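You operate a simulated robot arm through the tools that you are given. There is no shell and no other tool.

The job below is to be done with a simulated robot arm. You get a single attempt, and the scene is never put back.

TASK
Braid lines 1 to 5 of the braid card.

It is judged by the outcome, as a careful person would: the job done as asked, and still so three seconds after it is handed in. It fails if anything else is knocked over, pushed out of place, dropped, spilled or broken.

THE ROBOT
A 6-joint arm with a fingered hand, fixed in place. Base frame: the origin is on the floor under the middle of its stand, x ahead of it, y to its left, z up. Lengths are in mm, angles in rad, forces in N, time in s.
With the tool pointing down near the work surface it reaches from about 340 to 760 mm from the base axis. Its first joint turns from -2.897 to 2.897 rad. Payload 4 kg.
Tool frame: the origin (TCP) lies between the finger pads and is the grasp point; the fingertips stand 26 mm ahead of it; z points along the fingers, y is the line along which they close. The gripper opens to 148 mm; its body begins 73 mm behind the TCP. The gripper is a hand of 3 fingers: y runs from the thumb to the fingers, the wrist lies at [0, 0, -239] in the tool frame.
Orientation is that of the tool frame in the base frame, as [roll, pitch, yaw] about the fixed x, y, z axes, in that order (R = Rz(yaw) Ry(pitch) Rx(roll)). With the fingers straight down and closing along the base's y, the tool's x points along the base's -x, its y along +y and its z along -z.

THE INTERFACE
- The arm moves only by the tool apply_moves. Its argument "motion" is a list that holds one entry, the list of rows, each a list of 6 numbers: the shift along the base's x, y, z in units of 500 mm (1.0 is 500 mm), then the turn, a rotation vector about the base's x, y, z in units of 90 degrees (1.0 is 90 degrees). In form: [[[x, y, z, rx, ry, rz], ...]]. A call has 1 to 20 rows; each row is the pose to reach, as a shift and turn from the pose commanded when the call began. A call with a number of a shift or a turn outside -1 to 1 is refused whole. Each row takes 0.2 s and may step no farther than 50 mm and 0.15 rad from the row before; otherwise, the whole call is refused. A pose out of reach is approached as far as the arm can. The call stops where the force on the tool passes 40 N (or 10 N more than at its start, if that is more) or the arm is blocked; 0.2 s more then pass. In this call time passes only in rows, and 0.2 s behind the last. The reply holds the time, the measured pose of the TCP, the force on the tool along the base axes, the opening and the grip force, in the units named above and with some noise, with the torque about the TCP (base axes, N m) and any sound that the robot's microphone picked up, and new pictures: "show" is both (left out), scene, wrist or none.
- Cameras (640 x 400 px; columns grow to the right, rows downward): "scene" is fixed at [400.6, 500.2, 1650.3]; the picture's right is [-0.98, 0.20, 0.00], its down [0.10, 0.47, -0.88] and it looks along [-0.18, -0.86, -0.47] (base axes); focal length 340 px, centre (320, 200). "wrist" rides on the gripper at [68, -39, -90] in the tool frame; the picture's right is [0.50, 0.87, 0.00], its down [-0.65, 0.38, -0.65] and it looks along [-0.57, 0.33, 0.76] (tool axes); focal length 222 px, centre (320, 200). There is no depth. A picture from a camera that has moved, and an enlarged one, comes with that camera's place and axes in the base frame and with its lens.
- move_column(by): slides the trunk up (or, below 0, down) by that many mm; the arm rides with it, the base frame stays. It gives what a move gives, with no picture.
- finger_targets(finger1, finger2, thumb_bend): sets how far each is bent, from 0 (flat) to 1 (curled in); at 0.3 the hand is open as for a grip, at 0.7 the pads meet at the TCP. One left out holds its place. A second passes; each finger stops where it meets its share of the squeeze, and holds until it gets a number again. It is the only way to open and close the hand. It gives what a move gives, with no picture; readings hold the bend of each and the force on the fingers (four entries, about 0 where the hand has none), thumb and palm.
- inspect(camera, box): a new picture of the part [left, top, right, bottom] of that camera's present view, enlarged. No time passes.
- hand_in(): hands the job in; it is judged then, once.

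Places have to be worked out from the pictures, the camera data and where the tool is seen. Open the gripper and draw the arm clear of the work before you hand the job in, unless the task says otherwise.

The tools are called after "Call:" as name(argument=value, ...) on one line, values as JSON. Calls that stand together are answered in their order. apply_moves: Moves the arm, as the interface text tells. Its arguments: {"type":"object","properties":{"motion":{"type":"array","items":{"type":"array","items":{"type":"array","items":{"type":"number"}}}},"show":{"type":"string","enum":["both","scene","wrist","none"]}},"required":["motion"]} The other tools are called the same way: move_column (by) moves the trunk up or down; finger_targets (finger1, finger2, thumb_bend) moves the fingers one by one; inspect (camera, box) takes an enlarged picture of a part of a camera's view; hand_in () hands the job in.

At the start:

```text
clock: 0.0
eef_pos: [283.8, -302.5, 1347.9]
orientation: [-3.141, 0.0, 3.141]
wrist_force: [-0.7, -0.6, -0.5]
moment: [0.01, -0.01, 0.02]
opening: 147.7
grasp_force: 0.0
shape: jaw
bend: [0.3, 0.3, 0.3]
finger forces: [0.0, 0.0, 0.1, 0.0, 0.1, 0.1]
trunk travel left (down, up): [-525.0, 65.0]
```

scene: 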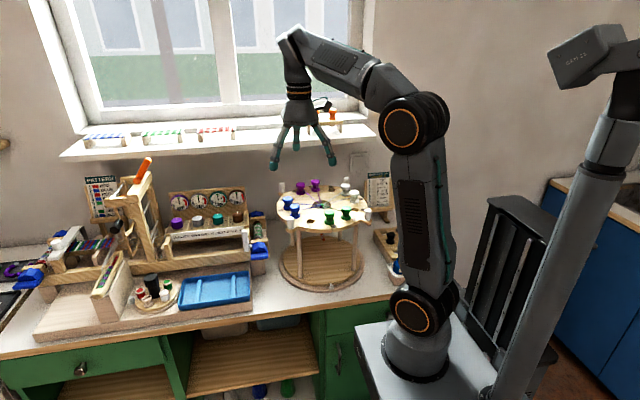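
wrist: 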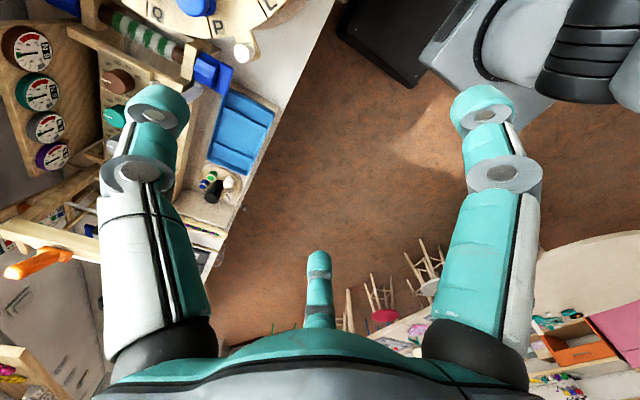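

I start by looking closely at the scene: a braiding stand (round disk with bobbins) with a card beside it seems to be right of centre. I enlarge the card and the disk.

Call:
inspect(camera="scene", box=[360, 165, 400, 215])

Call:
inspect(camera="scene", box=[260, 165, 420, 295])

Call:
inspect(camera="scene", box=[0, 150, 280, 340])

```text
8.00 times, centred on (380, 190) of scene
camera zoom: at [400.6, 500.2, 1650.3], right [-0.98, 0.2, 0.0], down [0.1, 0.47, -0.88], along [-0.18, -0.86, -0.47], focal length 2717 px, centre (-160, 280)
```

zoom: 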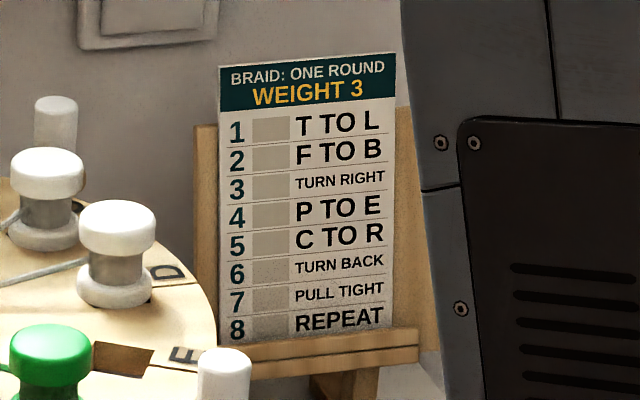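

```text
3.08 times, centred on (340, 230) of scene
camera zoom: at [400.6, 500.2, 1650.3], right [-0.98, 0.2, 0.0], down [0.1, 0.47, -0.88], along [-0.18, -0.86, -0.47], focal length 1045 px, centre (258, 108)
```

zoom: 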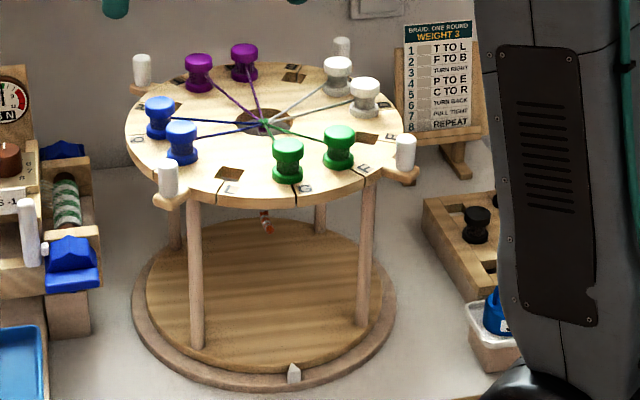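

```text
2.11 times, centred on (140, 245) of scene
camera zoom: at [400.6, 500.2, 1650.3], right [-0.98, 0.2, 0.0], down [0.1, 0.47, -0.88], along [-0.18, -0.86, -0.47], focal length 715 px, centre (699, 105)
```

zoom: 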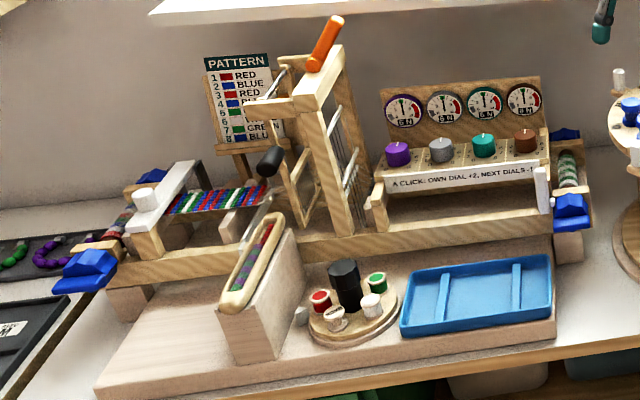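

The card reads: Weight 3; 1 T to L; 2 F to B; 3 Turn right; 4 P to E; 5 C to R. I look closer at the disk letters, the base and the rack to the right of the stand.

Call:
inspect(camera="scene", box=[270, 170, 340, 235])

Call:
inspect(camera="scene", box=[320, 170, 400, 240])

Call:
inspect(camera="scene", box=[370, 215, 410, 290])

Call:
inspect(camera="scene", box=[270, 220, 380, 300])

Call:
inspect(camera="wrist", box=[0, 0, 340, 130])

```text
6.15 times, centred on (305, 202) of scene
camera zoom: at [400.6, 500.2, 1650.3], right [-0.98, 0.2, 0.0], down [0.1, 0.47, -0.88], along [-0.18, -0.86, -0.47], focal length 2090 px, centre (412, 185)
```

zoom: 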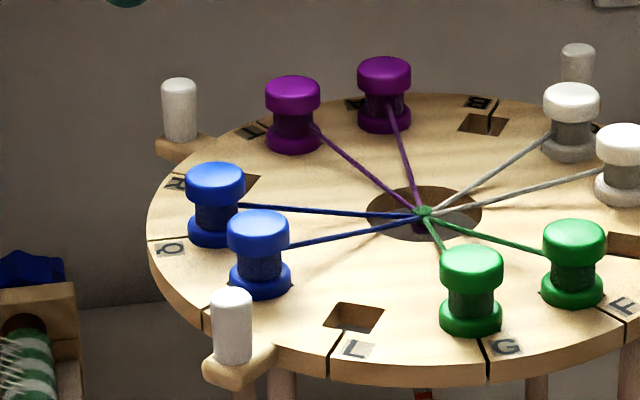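

```text
5.71 times, centred on (360, 205) of scene
camera zoom: at [400.6, 500.2, 1650.3], right [-0.98, 0.2, 0.0], down [0.1, 0.47, -0.88], along [-0.18, -0.86, -0.47], focal length 1941 px, centre (91, 171)
```

zoom: 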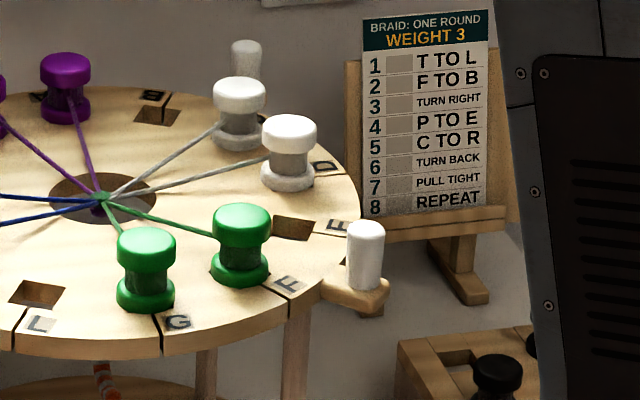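

```text
5.33 times, centred on (390, 252) of scene
camera zoom: at [400.6, 500.2, 1650.3], right [-0.98, 0.2, 0.0], down [0.1, 0.47, -0.88], along [-0.18, -0.86, -0.47], focal length 1811 px, centre (-53, -80)
```

zoom: 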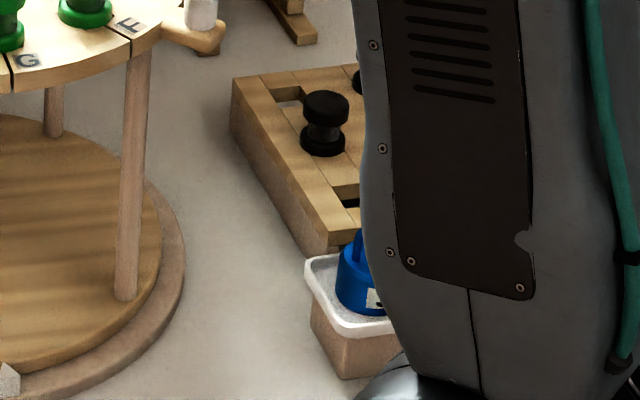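

```text
5.00 times, centred on (325, 260) of scene
camera zoom: at [400.6, 500.2, 1650.3], right [-0.98, 0.2, 0.0], down [0.1, 0.47, -0.88], along [-0.18, -0.86, -0.47], focal length 1698 px, centre (295, -100)
```

zoom: 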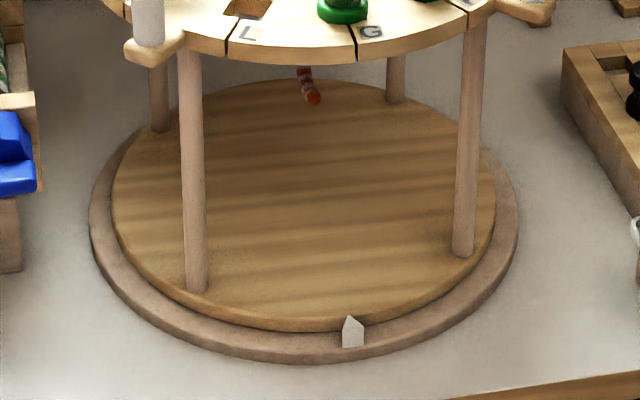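

```text
1.88 times, centred on (170, 65) of wrist
camera zoom: at [217.2, -342.0, 1438.4], right [-0.5, 0.87, 0.0], down [0.65, 0.38, 0.65], along [0.57, 0.33, -0.76], focal length 418 px, centre (602, 454)
```

zoom: 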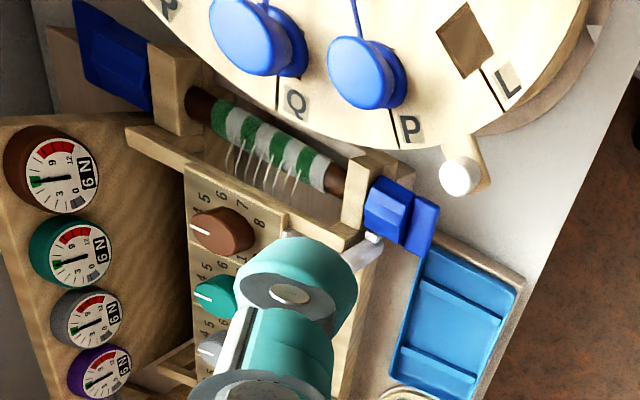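

The stand disk has letters L, G, F, E, D, C, B, A, T, R, Q, P around it; L, E, B, R look empty. I'll turn the wrist a quarter and shift so the wrist camera looks down at the disk.

Call:
apply_moves(motion=[[[-0.027, -0.005, 0, 0, 0, -0.0833], [-0.055, -0.01, 0, 0, 0, -0.1667], [-0.082, -0.014, 0, 0, 0, -0.25], [-0.11, -0.019, 0, 0, 0, -0.3333], [-0.137, -0.023, 0, 0, 0, -0.4167], [-0.164, -0.028, 0, 0, 0, -0.5], [-0.19, -0.033, 0, 0, 0, -0.5833], [-0.22, -0.037, 0, 0, 0, -0.6667], [-0.246, -0.042, 0, 0, 0, -0.75], [-0.273, -0.047, 0, 0, 0, -0.8333], [-0.3, -0.051, 0, 0, 0, -0.9167], [-0.328, -0.056, 0, 0, 0, -1.0]]], show="both")

```text
clock: 2.6
eef_pos: [-64.8, -329.5, 1419.4]
orientation: [3.137, 0.007, 1.614]
wrist_force: [0.3, 0.2, 0.7]
moment: [-0.04, 0.02, 0.0]
opening: 147.8
grasp_force: 0.1
shape: jaw
bend: [0.3, 0.3, 0.3]
finger forces: [0.1, 0.0, 0.1, 0.1, 0.1, 0.1]
out of reach, approached as far as the arm can: row 1, 2, 3, 4, 5, 6, 7, 8, 9, 10, 11, 12
trunk travel left (down, up): [-525.0, 65.0]
camera wrist: at [-106.7, -263.0, 1508.0], right [0.84, 0.54, 0.0], down [0.4, -0.63, 0.66], along [0.35, -0.56, -0.75], focal length 222 px, centre (320, 200)
```

scene: 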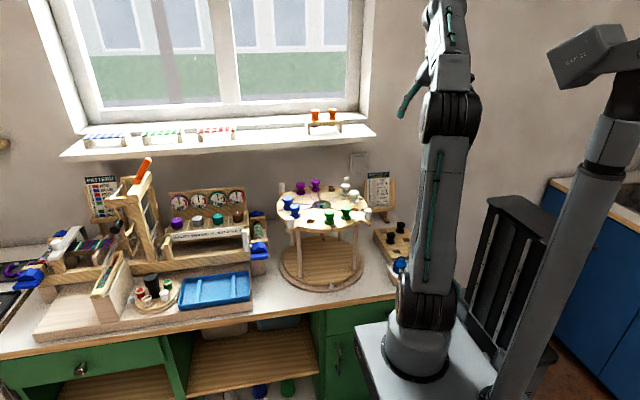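
wrist: 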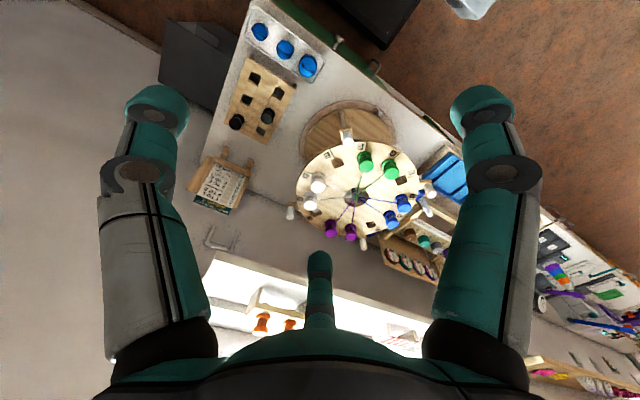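

The wrist view now shows a rack with black bobbins, a tray with three blue weights, the card and the disk. I zoom in on these.

Call:
inspect(camera="wrist", box=[220, 10, 340, 140])

Call:
inspect(camera="wrist", box=[280, 95, 440, 250])

Call:
inspect(camera="scene", box=[355, 210, 415, 290])

Call:
inspect(camera="scene", box=[270, 170, 380, 300])

```text
3.08 times, centred on (280, 75) of wrist
camera zoom: at [-106.7, -263.0, 1508.0], right [0.84, 0.54, 0.0], down [0.4, -0.63, 0.66], along [0.35, -0.56, -0.75], focal length 684 px, centre (443, 585)
```

zoom: 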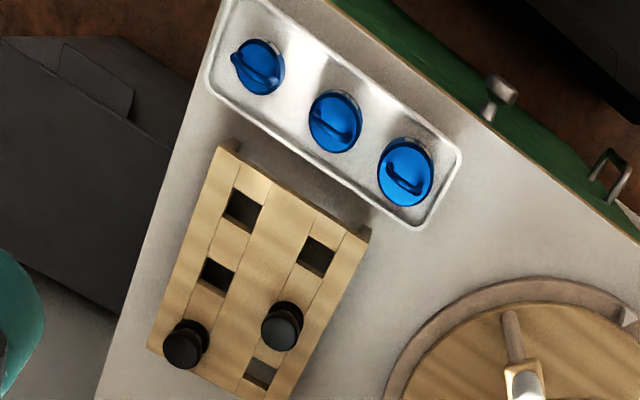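

```text
2.58 times, centred on (360, 172) of wrist
camera zoom: at [-106.7, -263.0, 1508.0], right [0.84, 0.54, 0.0], down [0.4, -0.63, 0.66], along [0.35, -0.56, -0.75], focal length 573 px, centre (217, 271)
```

zoom: 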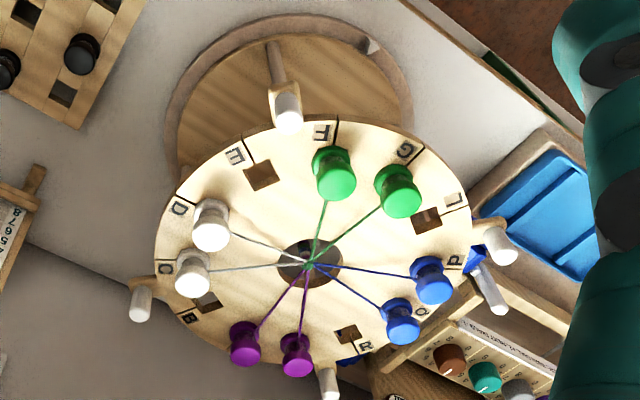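

```text
5.00 times, centred on (385, 250) of scene
camera zoom: at [400.6, 500.2, 1650.3], right [-0.98, 0.2, 0.0], down [0.1, 0.47, -0.88], along [-0.18, -0.86, -0.47], focal length 1698 px, centre (-5, -50)
```

zoom: 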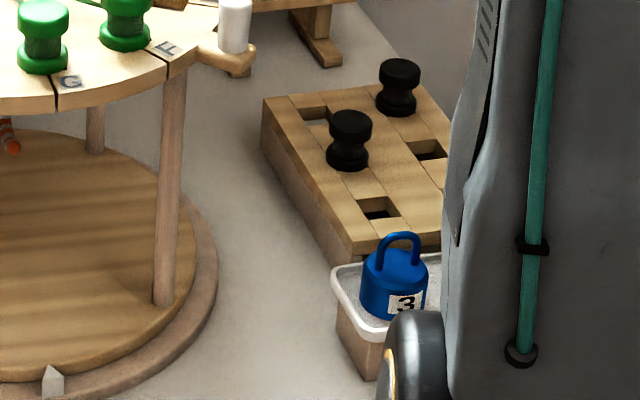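

```text
3.08 times, centred on (325, 235) of scene
camera zoom: at [400.6, 500.2, 1650.3], right [-0.98, 0.2, 0.0], down [0.1, 0.47, -0.88], along [-0.18, -0.86, -0.47], focal length 1045 px, centre (305, 92)
```

zoom: 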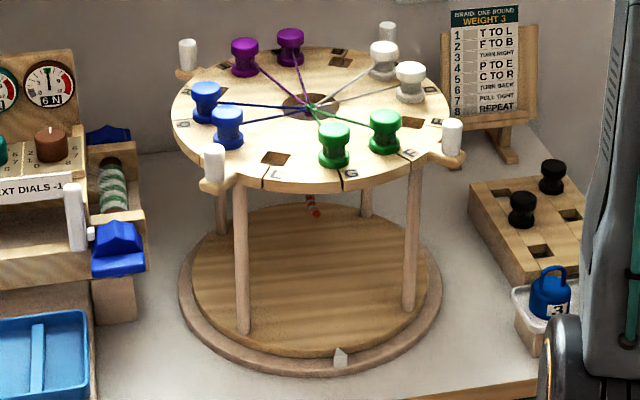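

The weight nearest the stand is marked 3, and no weight seems to hang from the braid under the disk yet. I zoom on the braid end and on the weight.

Call:
inspect(camera="scene", box=[310, 230, 346, 255])

Call:
inspect(camera="scene", box=[384, 248, 412, 284])

Call:
inspect(camera="scene", box=[305, 195, 345, 220])

Call:
inspect(camera="scene", box=[318, 280, 346, 300])

```text
16.00 times, centred on (328, 242) of scene
camera zoom: at [400.6, 500.2, 1650.3], right [-0.98, 0.2, 0.0], down [0.1, 0.47, -0.88], along [-0.18, -0.86, -0.47], focal length 5434 px, centre (192, -480)
```

zoom: 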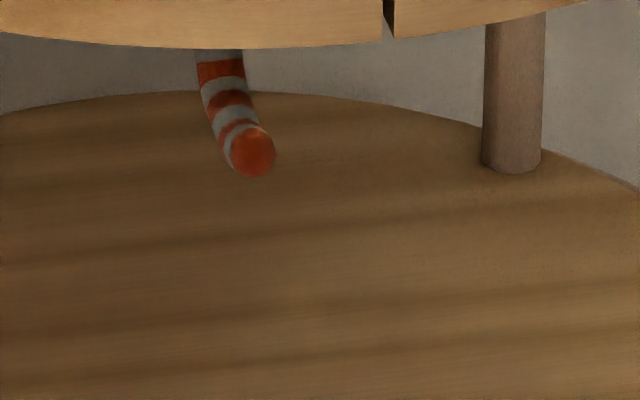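

```text
11.11 times, centred on (398, 266) of scene
camera zoom: at [400.6, 500.2, 1650.3], right [-0.98, 0.2, 0.0], down [0.1, 0.47, -0.88], along [-0.18, -0.86, -0.47], focal length 3774 px, centre (-547, -533)
```

zoom: 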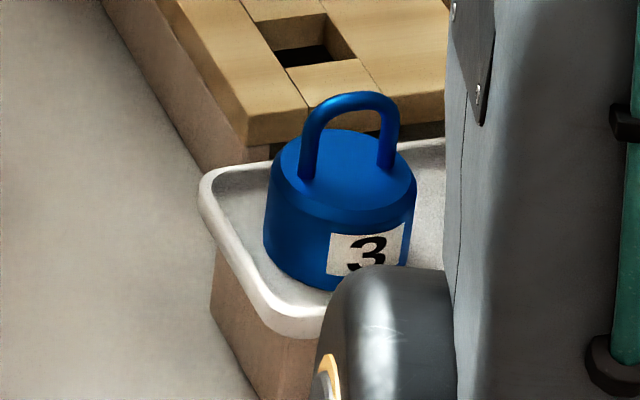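

```text
16.00 times, centred on (325, 208) of scene
camera zoom: at [400.6, 500.2, 1650.3], right [-0.98, 0.2, 0.0], down [0.1, 0.47, -0.88], along [-0.18, -0.86, -0.47], focal length 5434 px, centre (240, 80)
```

zoom: 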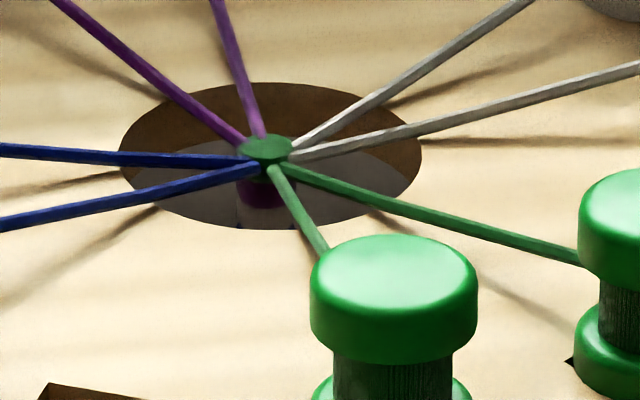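

```text
16.00 times, centred on (332, 290) of scene
camera zoom: at [400.6, 500.2, 1650.3], right [-0.98, 0.2, 0.0], down [0.1, 0.47, -0.88], along [-0.18, -0.86, -0.47], focal length 5434 px, centre (128, -1240)
```

zoom: 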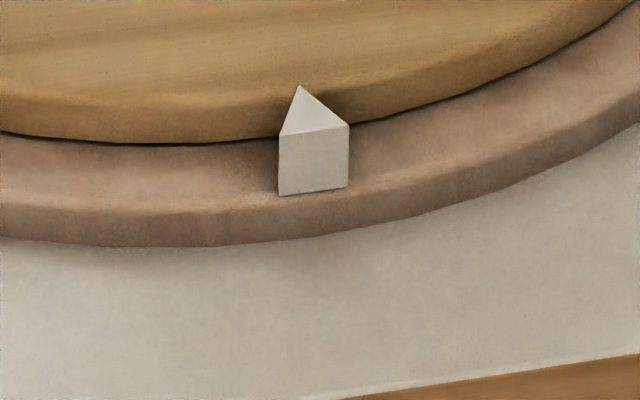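

The braid ends in a striped hook below the disk, and the header asks for weight 3, so that weight has to be hung first. The last pose was out of reach (too high and too close), so I move to a lower, farther pose and check how the commanded pose relates to the measured one.

Call:
apply_moves(motion=[[[0.03, -0.03, -0.04, 0, 0, 0], [0.06, -0.06, -0.08, 0, 0, 0], [0.09, -0.09, -0.12, 0, 0, 0], [0.12, -0.12, -0.16, 0, 0, 0], [0.16, -0.14, -0.2, 0, 0, 0]]], show="both")

```text
clock: 3.8
eef_pos: [-93.8, -358.5, 1405.5]
orientation: [3.14, 0.0, 1.575]
wrist_force: [-0.5, -0.3, 0.6]
moment: [0.01, 0.03, -0.01]
opening: 147.8
grasp_force: 0.0
shape: jaw
bend: [0.3, 0.3, 0.3]
finger forces: [0.0, 0.0, 0.0, 0.1, 0.1, 0.0]
out of reach, approached as far as the arm can: row 1, 2, 3, 4, 5
trunk travel left (down, up): [-525.0, 65.0]
camera wrist: at [-132.4, -291.9, 1496.1], right [0.86, 0.5, 0.0], down [0.38, -0.65, 0.65], along [0.33, -0.57, -0.76], focal length 222 px, centre (320, 200)
```

scene: 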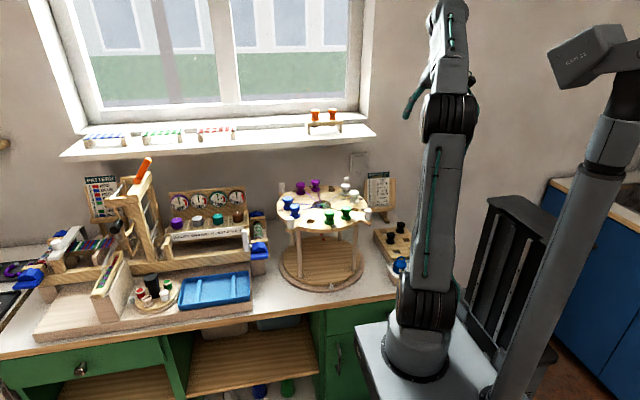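
wrist: 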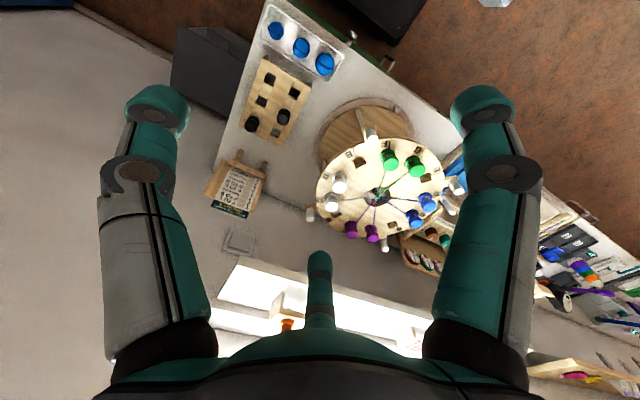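

The joint 6 limit seems to prevent this yaw near the disk. I turn the tool back by +90° while moving a little outward, to learn which pose the commands are counted from.

Call:
apply_moves(motion=[[[0.008, -0.008, 0, 0, 0, 0.0833], [0.016, -0.016, 0, 0, 0, 0.1667], [0.024, -0.024, 0, 0, 0, 0.25], [0.032, -0.032, 0, 0, 0, 0.3333], [0.04, -0.04, 0, 0, 0, 0.4167], [0.05, -0.05, 0, 0, 0, 0.5], [0.058, -0.058, 0, 0, 0, 0.5833], [0.066, -0.066, 0, 0, 0, 0.6667], [0.074, -0.074, 0, 0, 0, 0.75], [0.082, -0.082, 0, 0, 0, 0.8333], [0.09, -0.09, 0, 0, 0, 0.9167], [0.1, -0.1, 0, 0, 0, 1.0]]], show="both")

```text
clock: 6.4
eef_pos: [-44.5, -399.6, 1399.4]
orientation: [-3.137, 0.002, -3.139]
wrist_force: [-0.3, -0.8, -0.4]
moment: [0.01, -0.06, 0.0]
opening: 147.6
grasp_force: 0.0
shape: jaw
bend: [0.3, 0.3, 0.3]
finger forces: [0.1, 0.0, 0.0, 0.1, 0.0, 0.0]
out of reach, approached as far as the arm can: row 3, 4, 5, 6, 7, 8, 9, 10, 11, 12
trunk travel left (down, up): [-525.0, 65.0]
camera wrist: at [-110.9, -438.0, 1488.7], right [-0.5, 0.86, 0.0], down [0.65, 0.38, 0.65], along [0.57, 0.33, -0.76], focal length 222 px, centre (320, 200)
```

scene: 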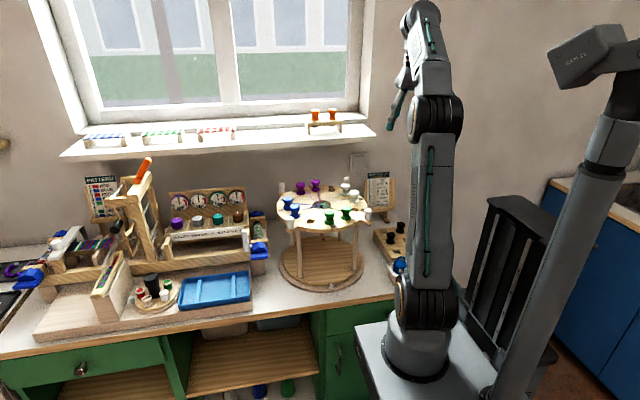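
wrist: 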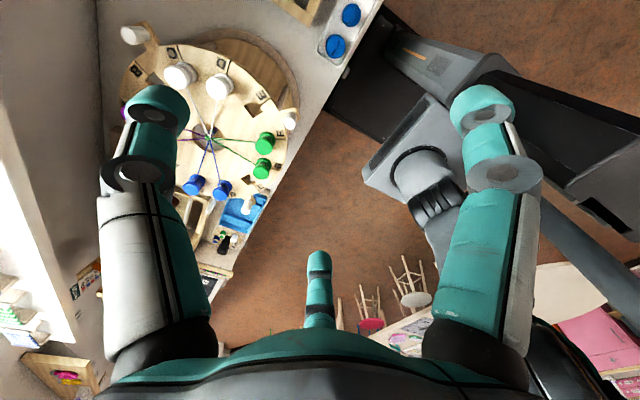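

Commands restart from the pose actually reached. I now go lower and towards the disk side, keeping well above the bobbins.

Call:
apply_moves(motion=[[[0.04, 0, -0.05, 0, 0, 0], [0.08, 0, -0.1, 0, 0, 0], [0.12, 0, -0.15, 0, 0, 0], [0.16, 0, -0.2, 0, 0, 0], [0.2, 0, -0.25, 0, 0, 0], [0.24, 0, -0.25, 0, 0, 0]]], show="both")

```text
clock: 7.8
eef_pos: [74.5, -399.6, 1275.1]
orientation: [-3.141, 0.0, 3.141]
wrist_force: [0.5, -0.1, 0.3]
moment: [0.0, -0.03, -0.01]
opening: 147.9
grasp_force: 0.1
shape: jaw
bend: [0.3, 0.3, 0.3]
finger forces: [0.1, 0.0, 0.0, 0.2, 0.0, 0.0]
trunk travel left (down, up): [-525.0, 65.0]
camera wrist: at [7.8, -439.2, 1365.0], right [-0.5, 0.87, 0.0], down [0.65, 0.38, 0.65], along [0.57, 0.33, -0.76], focal length 222 px, centre (320, 200)
```

scene: 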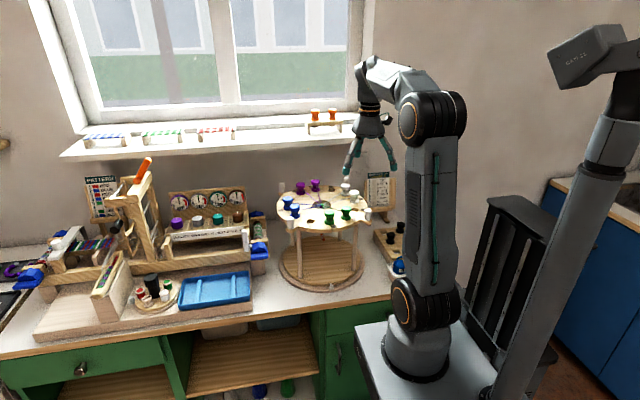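
wrist: 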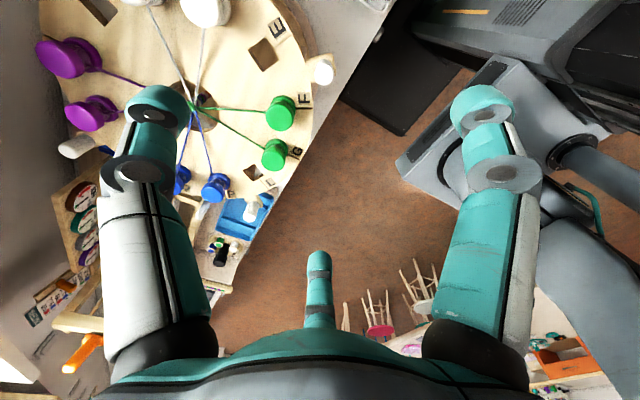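

Reach is fine here. I move the hand above the disk centre (about [163, -525, 1250]) to see letters, holes and pegs from above.

Call:
apply_moves(motion=[[[0.044, -0.063, -0.012, 0, 0, 0], [0.088, -0.126, -0.025, 0, 0, 0], [0.132, -0.189, -0.037, 0, 0, 0], [0.177, -0.251, -0.05, 0, 0, 0]]], show="both")

```text
clock: 8.8
eef_pos: [165.5, -525.9, 1248.0]
orientation: [-3.141, 0.0, 3.141]
wrist_force: [-0.9, -1.1, 0.6]
moment: [0.02, 0.0, 0.0]
opening: 147.8
grasp_force: 0.0
shape: jaw
bend: [0.3, 0.3, 0.3]
finger forces: [0.1, 0.0, 0.0, 0.1, 0.2, 0.0]
trunk travel left (down, up): [-525.0, 65.0]
camera wrist: at [98.6, -565.8, 1338.5], right [-0.5, 0.87, 0.0], down [0.65, 0.38, 0.65], along [0.57, 0.33, -0.76], focal length 222 px, centre (320, 200)
```

scene: 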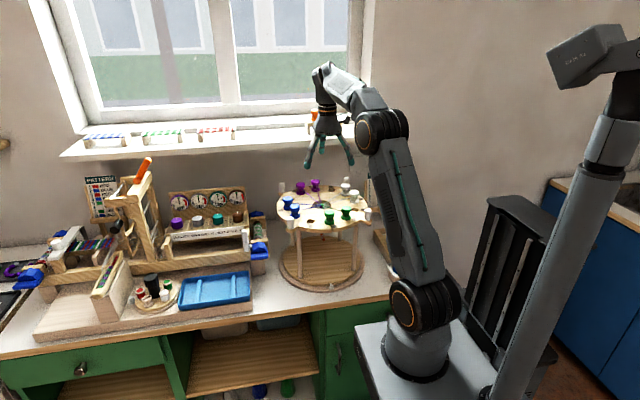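
wrist: 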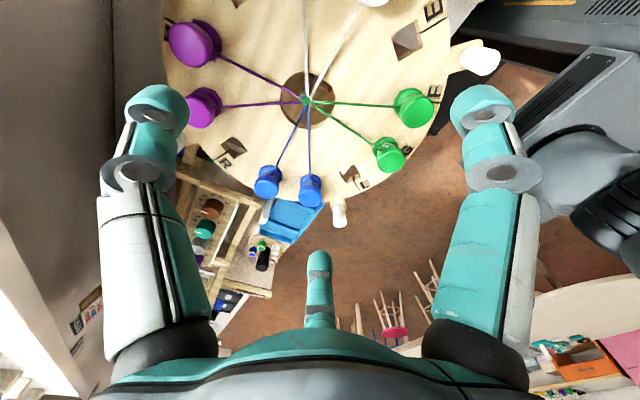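

The braid point comes out near [178, -538, 1067]. I zoom in on the wrist view to get the bobbins, holes and letters.

Call:
inspect(camera="wrist", box=[160, 0, 320, 100])

Call:
inspect(camera="wrist", box=[300, 0, 460, 100])

Call:
inspect(camera="wrist", box=[200, 90, 440, 240])

```text
4.00 times, centred on (240, 50) of wrist
camera zoom: at [98.6, -565.8, 1338.5], right [-0.5, 0.87, 0.0], down [0.65, 0.38, 0.65], along [0.57, 0.33, -0.76], focal length 888 px, centre (640, 800)
```

zoom: 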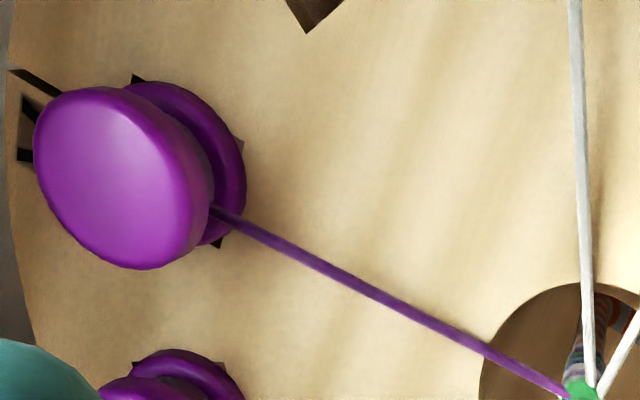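

```text
4.00 times, centred on (380, 50) of wrist
camera zoom: at [98.6, -565.8, 1338.5], right [-0.5, 0.87, 0.0], down [0.65, 0.38, 0.65], along [0.57, 0.33, -0.76], focal length 888 px, centre (80, 800)
```

zoom: 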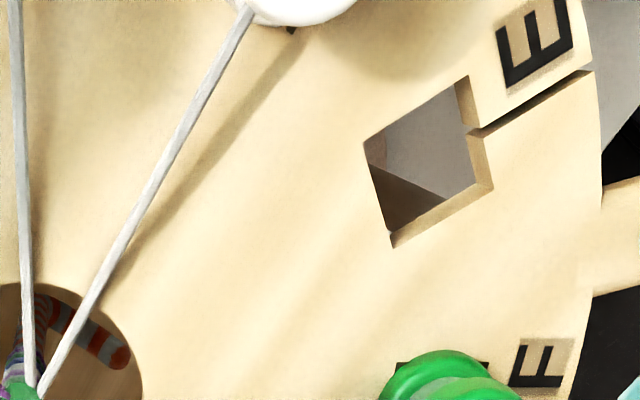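

```text
2.67 times, centred on (320, 165) of wrist
camera zoom: at [98.6, -565.8, 1338.5], right [-0.5, 0.87, 0.0], down [0.65, 0.38, 0.65], along [0.57, 0.33, -0.76], focal length 592 px, centre (320, 293)
```

zoom: 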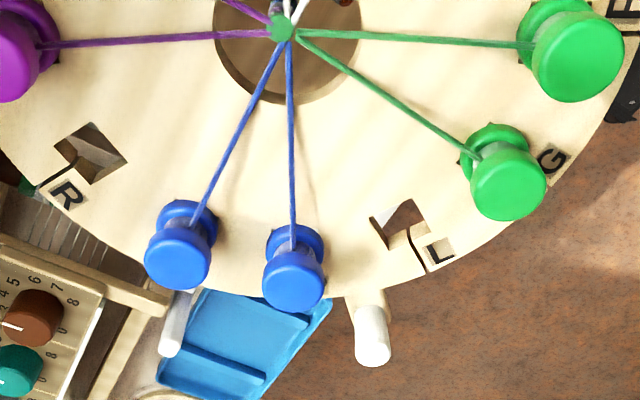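

The disk centre is about [178, -538], bobbins on a ~118 mm circle every 30° (L at 60°, G 90°, F 120° … T 300°), pegs at 45°, 135°, 225°, 315°. I look for the shape of the bobbin feet and closer at the hook.

Call:
inspect(camera="scene", box=[300, 100, 345, 140])

Call:
inspect(camera="scene", box=[318, 200, 358, 230])

Call:
inspect(camera="wrist", box=[280, 70, 344, 110])

Call:
inspect(camera="wrist", box=[380, 80, 440, 180])

```text
10.00 times, centred on (322, 120) of scene
camera zoom: at [400.6, 500.2, 1650.3], right [-0.98, 0.2, 0.0], down [0.1, 0.47, -0.88], along [-0.18, -0.86, -0.47], focal length 3396 px, centre (295, 1000)
```

zoom: 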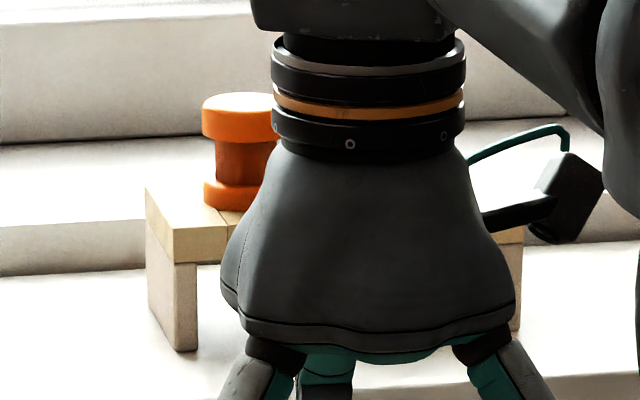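

```text
13.33 times, centred on (338, 215) of scene
camera zoom: at [400.6, 500.2, 1650.3], right [-0.98, 0.2, 0.0], down [0.1, 0.47, -0.88], along [-0.18, -0.86, -0.47], focal length 4528 px, centre (80, 0)
```

zoom: 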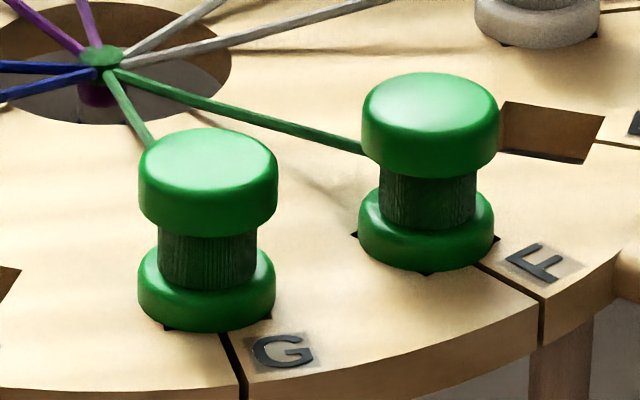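

```text
10.00 times, centred on (312, 90) of wrist
camera zoom: at [98.6, -565.8, 1338.5], right [-0.5, 0.87, 0.0], down [0.65, 0.38, 0.65], along [0.57, 0.33, -0.76], focal length 2221 px, centre (400, 1300)
```

zoom: 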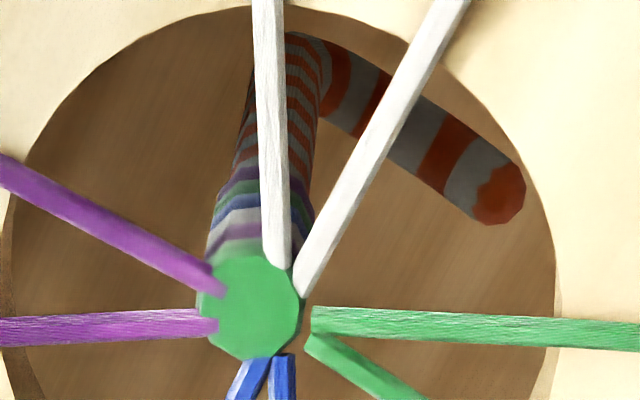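

```text
4.00 times, centred on (410, 130) of wrist
camera zoom: at [98.6, -565.8, 1338.5], right [-0.5, 0.87, 0.0], down [0.65, 0.38, 0.65], along [0.57, 0.33, -0.76], focal length 888 px, centre (-40, 480)
```

zoom: 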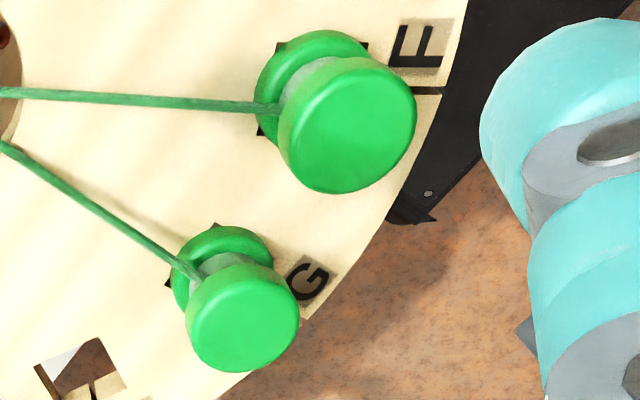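

The braid hangs down through the hole and its tail forms a striped hook pointing toward the front (+y). I rotate the hand +90° and move to the front of the stand so I can then look under the disk.

Call:
apply_moves(motion=[[[0.015, 0.033, -0.008, 0, 0, 0.0833], [0.03, 0.065, -0.016, 0, 0, 0.1667], [0.046, 0.098, -0.024, 0, 0, 0.25], [0.061, 0.131, -0.032, 0, 0, 0.3333], [0.076, 0.163, -0.04, 0, 0, 0.4167], [0.091, 0.196, -0.048, 0, 0, 0.5], [0.107, 0.229, -0.056, 0, 0, 0.5833], [0.122, 0.261, -0.064, 0, 0, 0.6667], [0.137, 0.294, -0.072, 0, 0, 0.75], [0.152, 0.327, -0.08, 0, 0, 0.8333], [0.168, 0.359, -0.088, 0, 0, 0.9167], [0.183, 0.392, -0.096, 0, 0, 1.0]]], show="wrist")

```text
clock: 11.4
eef_pos: [255.1, -330.0, 1199.5]
orientation: [-3.14, 0.0, -1.568]
wrist_force: [-0.8, 0.3, 0.7]
moment: [0.0, 0.04, -0.01]
opening: 148.0
grasp_force: 0.0
shape: jaw
bend: [0.3, 0.3, 0.3]
finger forces: [0.0, 0.0, 0.0, 0.0, 0.0, 0.1]
trunk travel left (down, up): [-525.0, 65.0]
camera wrist: at [294.5, -397.7, 1289.2], right [-0.87, -0.5, 0.0], down [-0.38, 0.65, 0.65], along [-0.33, 0.57, -0.76], focal length 222 px, centre (320, 200)
```

wrist: 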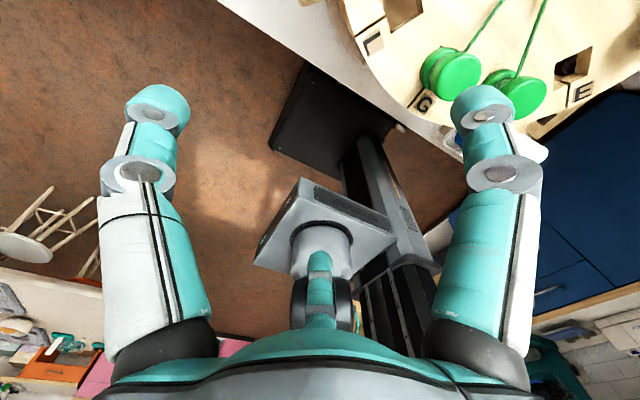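

Yaw 270° is fine. I keep turning the same way toward yaw 360°, watching the joint range.

Call:
apply_moves(motion=[[[0, 0, 0, 0, 0, 0.0833], [0, 0, 0, 0, 0, 0.1667], [0, 0, 0, 0, 0, 0.25], [0, 0, 0, 0, 0, 0.3333], [0, 0, 0, 0, 0, 0.4167], [0, 0, 0, 0, 0, 0.5], [0, 0, 0, 0, 0, 0.5833], [0, 0, 0, 0, 0, 0.6667], [0, 0, 0, 0, 0, 0.75], [0, 0, 0, 0, 0, 0.8333], [0, 0, 0, 0, 0, 0.9167], [0, 0, 0, 0, 0, 1.0]]], show="wrist")

```text
clock: 14.0
eef_pos: [255.9, -328.8, 1200.7]
orientation: [-3.142, -0.001, 0.004]
wrist_force: [-0.4, 0.8, -0.3]
moment: [-0.01, -0.01, -0.02]
opening: 148.0
grasp_force: 0.2
shape: jaw
bend: [0.3, 0.3, 0.3]
finger forces: [0.1, 0.0, 0.1, 0.0, 0.0, 0.0]
trunk travel left (down, up): [-525.0, 65.0]
camera wrist: at [323.7, -291.1, 1290.8], right [0.5, -0.86, 0.0], down [-0.65, -0.38, 0.65], along [-0.57, -0.33, -0.76], focal length 222 px, centre (320, 200)
```

wrist: 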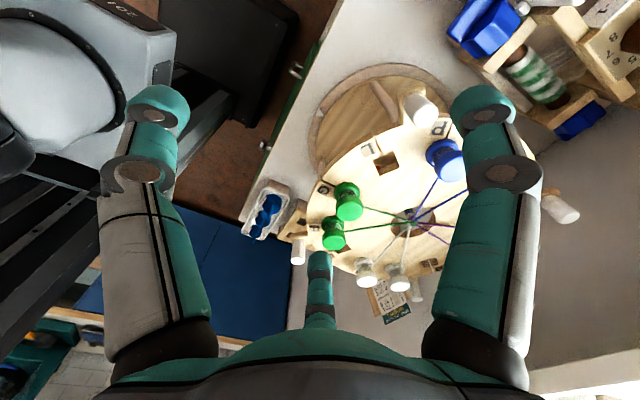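

Good, yaw 360° is reachable. I turn 40° more and move slightly toward the front, then tilt the hand so the camera looks under the disk.

Call:
apply_moves(motion=[[[0.004, 0.016, 0, 0, 0, 0.0889], [0.008, 0.032, 0, 0, 0, 0.1778], [0.012, 0.048, 0, 0, 0, 0.2667], [0.016, 0.064, 0, 0, 0, 0.3556], [0.02, 0.08, 0, 0, 0, 0.4444]]], show="none")

Call:
apply_moves(motion=[[[0, 0, -0.056, -0.0773, 0.0281, 0], [0, 0, -0.112, -0.1545, 0.0562, 0], [0, 0, -0.168, -0.2318, 0.0843, 0], [0, 0, -0.224, -0.309, 0.1124, 0], [0, 0, -0.28, -0.3863, 0.1406, 0]]], show="both")

```text
clock: 15.2
eef_pos: [266.0, -289.4, 1199.9]
orientation: [-3.141, 0.001, 0.699]
wrist_force: [-0.5, -0.5, -0.2]
moment: [0.04, 0.0, 0.03]
opening: 147.7
grasp_force: 0.1
shape: jaw
bend: [0.3, 0.3, 0.3]
finger forces: [0.1, 0.0, 0.1, 0.1, 0.1, 0.0]
trunk travel left (down, up): [-525.0, 65.0]
```

```text
clock: 16.4
eef_pos: [267.5, -288.9, 1059.6]
orientation: [2.781, 0.55, 0.599]
wrist_force: [0.6, -0.3, -0.2]
moment: [0.0, -0.02, 0.0]
opening: 147.7
grasp_force: 0.0
shape: jaw
bend: [0.3, 0.3, 0.3]
finger forces: [0.1, 0.0, 0.0, 0.0, 0.0, 0.1]
trunk travel left (down, up): [-525.0, 65.0]
camera wrist: at [307.2, -180.2, 1084.5], right [0.94, -0.34, 0.0], down [-0.07, -0.2, 0.98], along [-0.33, -0.92, -0.21], focal length 222 px, centre (320, 200)
```

scene: 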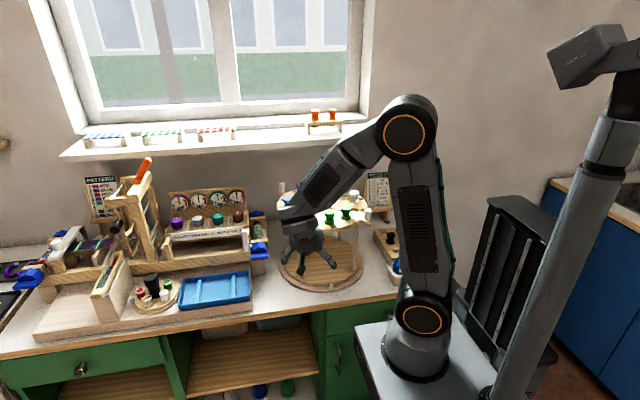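
wrist: 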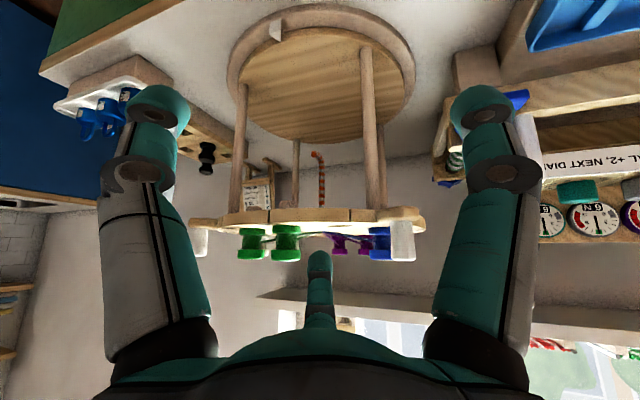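

Excellent: an upside-down view under the disk. I zoom in on the hook, the disk underside and the weights.

Call:
inspect(camera="wrist", box=[280, 130, 360, 215])

Call:
inspect(camera="wrist", box=[180, 195, 440, 275])

Call:
inspect(camera="wrist", box=[50, 50, 250, 190])

Call:
inspect(camera="wrist", box=[220, 0, 430, 150])

```text
4.71 times, centred on (320, 172) of wrist
camera zoom: at [307.2, -180.2, 1084.5], right [0.94, -0.34, 0.0], down [-0.07, -0.2, 0.98], along [-0.33, -0.92, -0.21], focal length 1045 px, centre (320, 329)
```

zoom: 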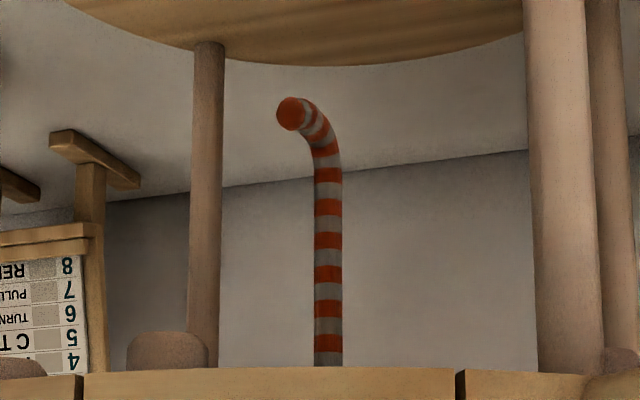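

```text
2.46 times, centred on (310, 235) of wrist
camera zoom: at [307.2, -180.2, 1084.5], right [0.94, -0.34, 0.0], down [-0.07, -0.2, 0.98], along [-0.33, -0.92, -0.21], focal length 547 px, centre (345, 114)
```

zoom: 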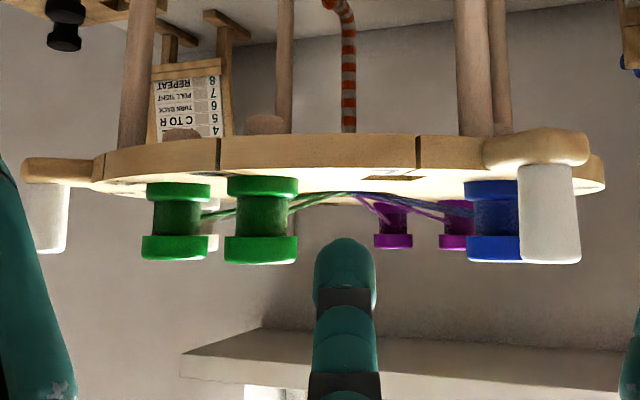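

```text
2.86 times, centred on (150, 120) of wrist
camera zoom: at [307.2, -180.2, 1084.5], right [0.94, -0.34, 0.0], down [-0.07, -0.2, 0.98], along [-0.33, -0.92, -0.21], focal length 635 px, centre (806, 429)
```

zoom: 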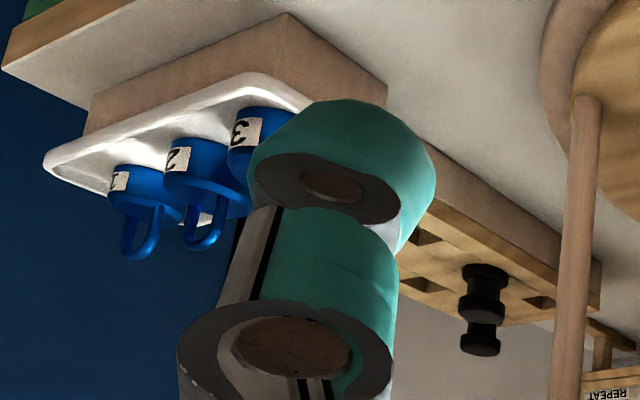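

```text
2.67 times, centred on (325, 75) of wrist
camera zoom: at [307.2, -180.2, 1084.5], right [0.94, -0.34, 0.0], down [-0.07, -0.2, 0.98], along [-0.33, -0.92, -0.21], focal length 592 px, centre (307, 533)
```

zoom: 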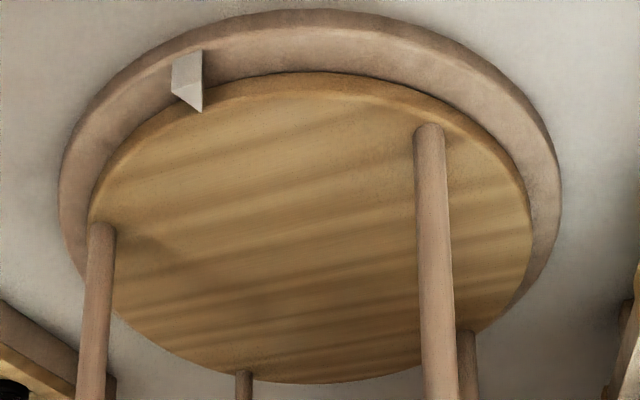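

The hook hangs at about [181, -536], its foot pointing +y to a tip near [180, -500, 935], and weight 3 stands around [-73, -376, 885]. I test the finger closure in free space to learn how the three digits close.

Call:
finger_targets(finger1=0.6, finger2=0.6, thumb_bend=0.6)

Call:
inspect(camera="wrist", box=[0, 0, 640, 400])

Call:
inspect(camera="scene", box=[250, 180, 370, 300])

```text
clock: 17.4
eef_pos: [266.0, -290.8, 1061.3]
orientation: [2.782, 0.548, 0.595]
wrist_force: [0.7, 0.6, 0.5]
moment: [0.03, -0.02, 0.03]
opening: 30.0
grasp_force: 0.0
shape: fingers
bend: [0.6, 0.6, 0.6]
finger forces: [0.1, 0.0, 0.1, 0.0, 0.0, 0.0]
trunk travel left (down, up): [-525.0, 65.0]
```

```text
1.00 times, centred on (320, 200) of wrist (not enlarged: the box is as wide or as high as the picture)
camera zoom: at [306.9, -180.4, 1085.0], right [0.94, -0.34, 0.0], down [-0.07, -0.2, 0.98], along [-0.33, -0.92, -0.21], focal length 222 px, centre (320, 200)
```

zoom: 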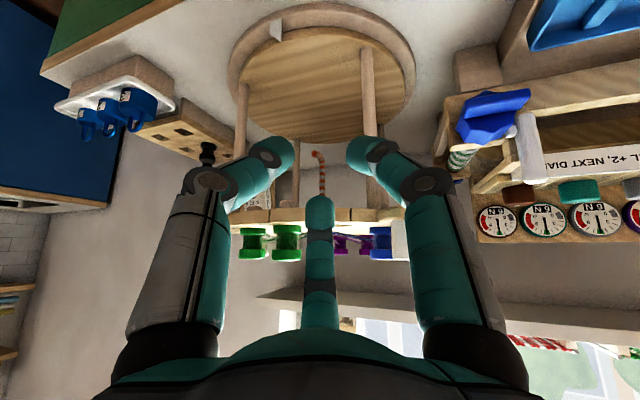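

```text
3.33 times, centred on (310, 240) of scene
camera zoom: at [400.6, 500.2, 1650.3], right [-0.98, 0.2, 0.0], down [0.1, 0.47, -0.88], along [-0.18, -0.86, -0.47], focal length 1132 px, centre (353, 67)
```

zoom: 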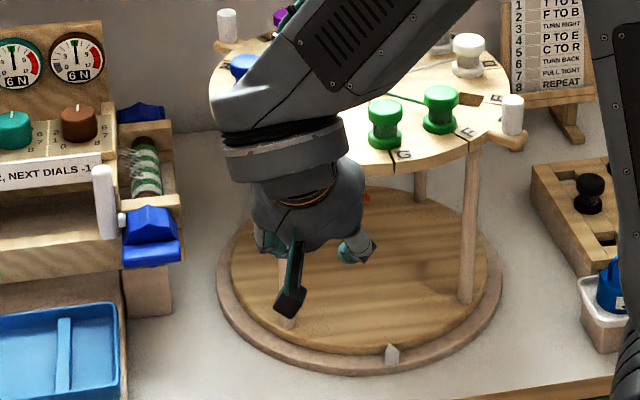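

The three digits close radially at 120°. Next I need a close look at weight 3, so I reopen the hand, straighten it and raise it back, then travel over to the weight tray.

Call:
finger_targets(finger1=0.3, finger2=0.3, thumb_bend=0.3)

Call:
apply_moves(motion=[[[0, 0, 0.056, 0.0773, -0.0281, 0], [0, 0, 0.112, 0.1545, -0.0562, 0], [0, 0, 0.168, 0.2318, -0.0843, 0], [0, 0, 0.224, 0.309, -0.1124, 0], [0, 0, 0.28, 0.3863, -0.1406, 0], [-0.08, -0.04, 0.28, 0.3863, -0.1406, 0], [-0.16, -0.09, 0.28, 0.3863, -0.1406, 0], [-0.24, -0.14, 0.28, 0.3863, -0.1406, 0], [-0.32, -0.19, 0.28, 0.3863, -0.1406, 0], [-0.4, -0.22, 0.28, 0.3863, -0.1406, 0], [-0.48, -0.22, 0.26, 0.3863, -0.1406, 0], [-0.56, -0.22, 0.22, 0.3863, -0.1406, 0], [-0.63, -0.21, 0.18, 0.3863, -0.1406, 0], [-0.68, -0.2, 0.14, 0.3863, -0.1406, 0]]], show="both")

```text
clock: 18.4
eef_pos: [266.4, -288.9, 1060.3]
orientation: [2.781, 0.549, 0.595]
wrist_force: [-0.7, 1.1, -0.4]
moment: [0.01, 0.06, 0.03]
opening: 126.5
grasp_force: 0.0
shape: fingers
bend: [0.3, 0.3, 0.3]
finger forces: [0.0, 0.0, 0.2, 0.1, 0.0, 0.1]
trunk travel left (down, up): [-525.0, 65.0]
```

```text
clock: 21.4
eef_pos: [-74.0, -389.5, 1131.9]
orientation: [-3.141, 0.0, 0.697]
wrist_force: [-0.3, 0.2, -0.1]
moment: [-0.04, 0.04, 0.0]
opening: 126.7
grasp_force: 0.1
shape: fingers
bend: [0.3, 0.3, 0.3]
finger forces: [0.0, 0.1, 0.0, 0.0, 0.1, 0.1]
trunk travel left (down, up): [-525.0, 65.0]
camera wrist: at [-47.1, -316.9, 1221.4], right [0.94, -0.34, 0.0], down [-0.26, -0.71, 0.65], along [-0.22, -0.61, -0.76], focal length 222 px, centre (320, 200)
```

scene: 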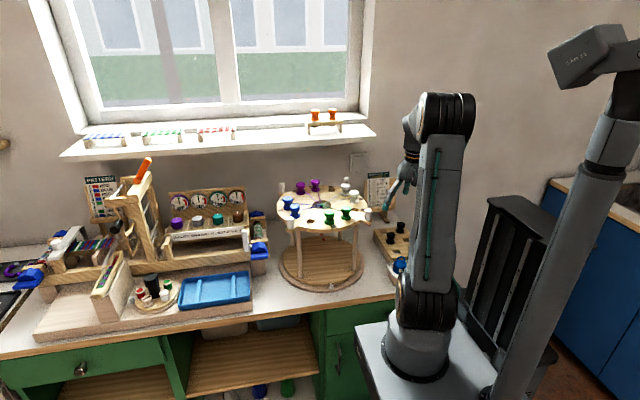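
wrist: 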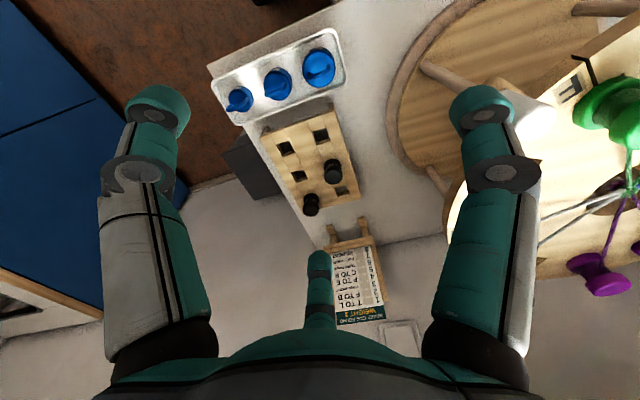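

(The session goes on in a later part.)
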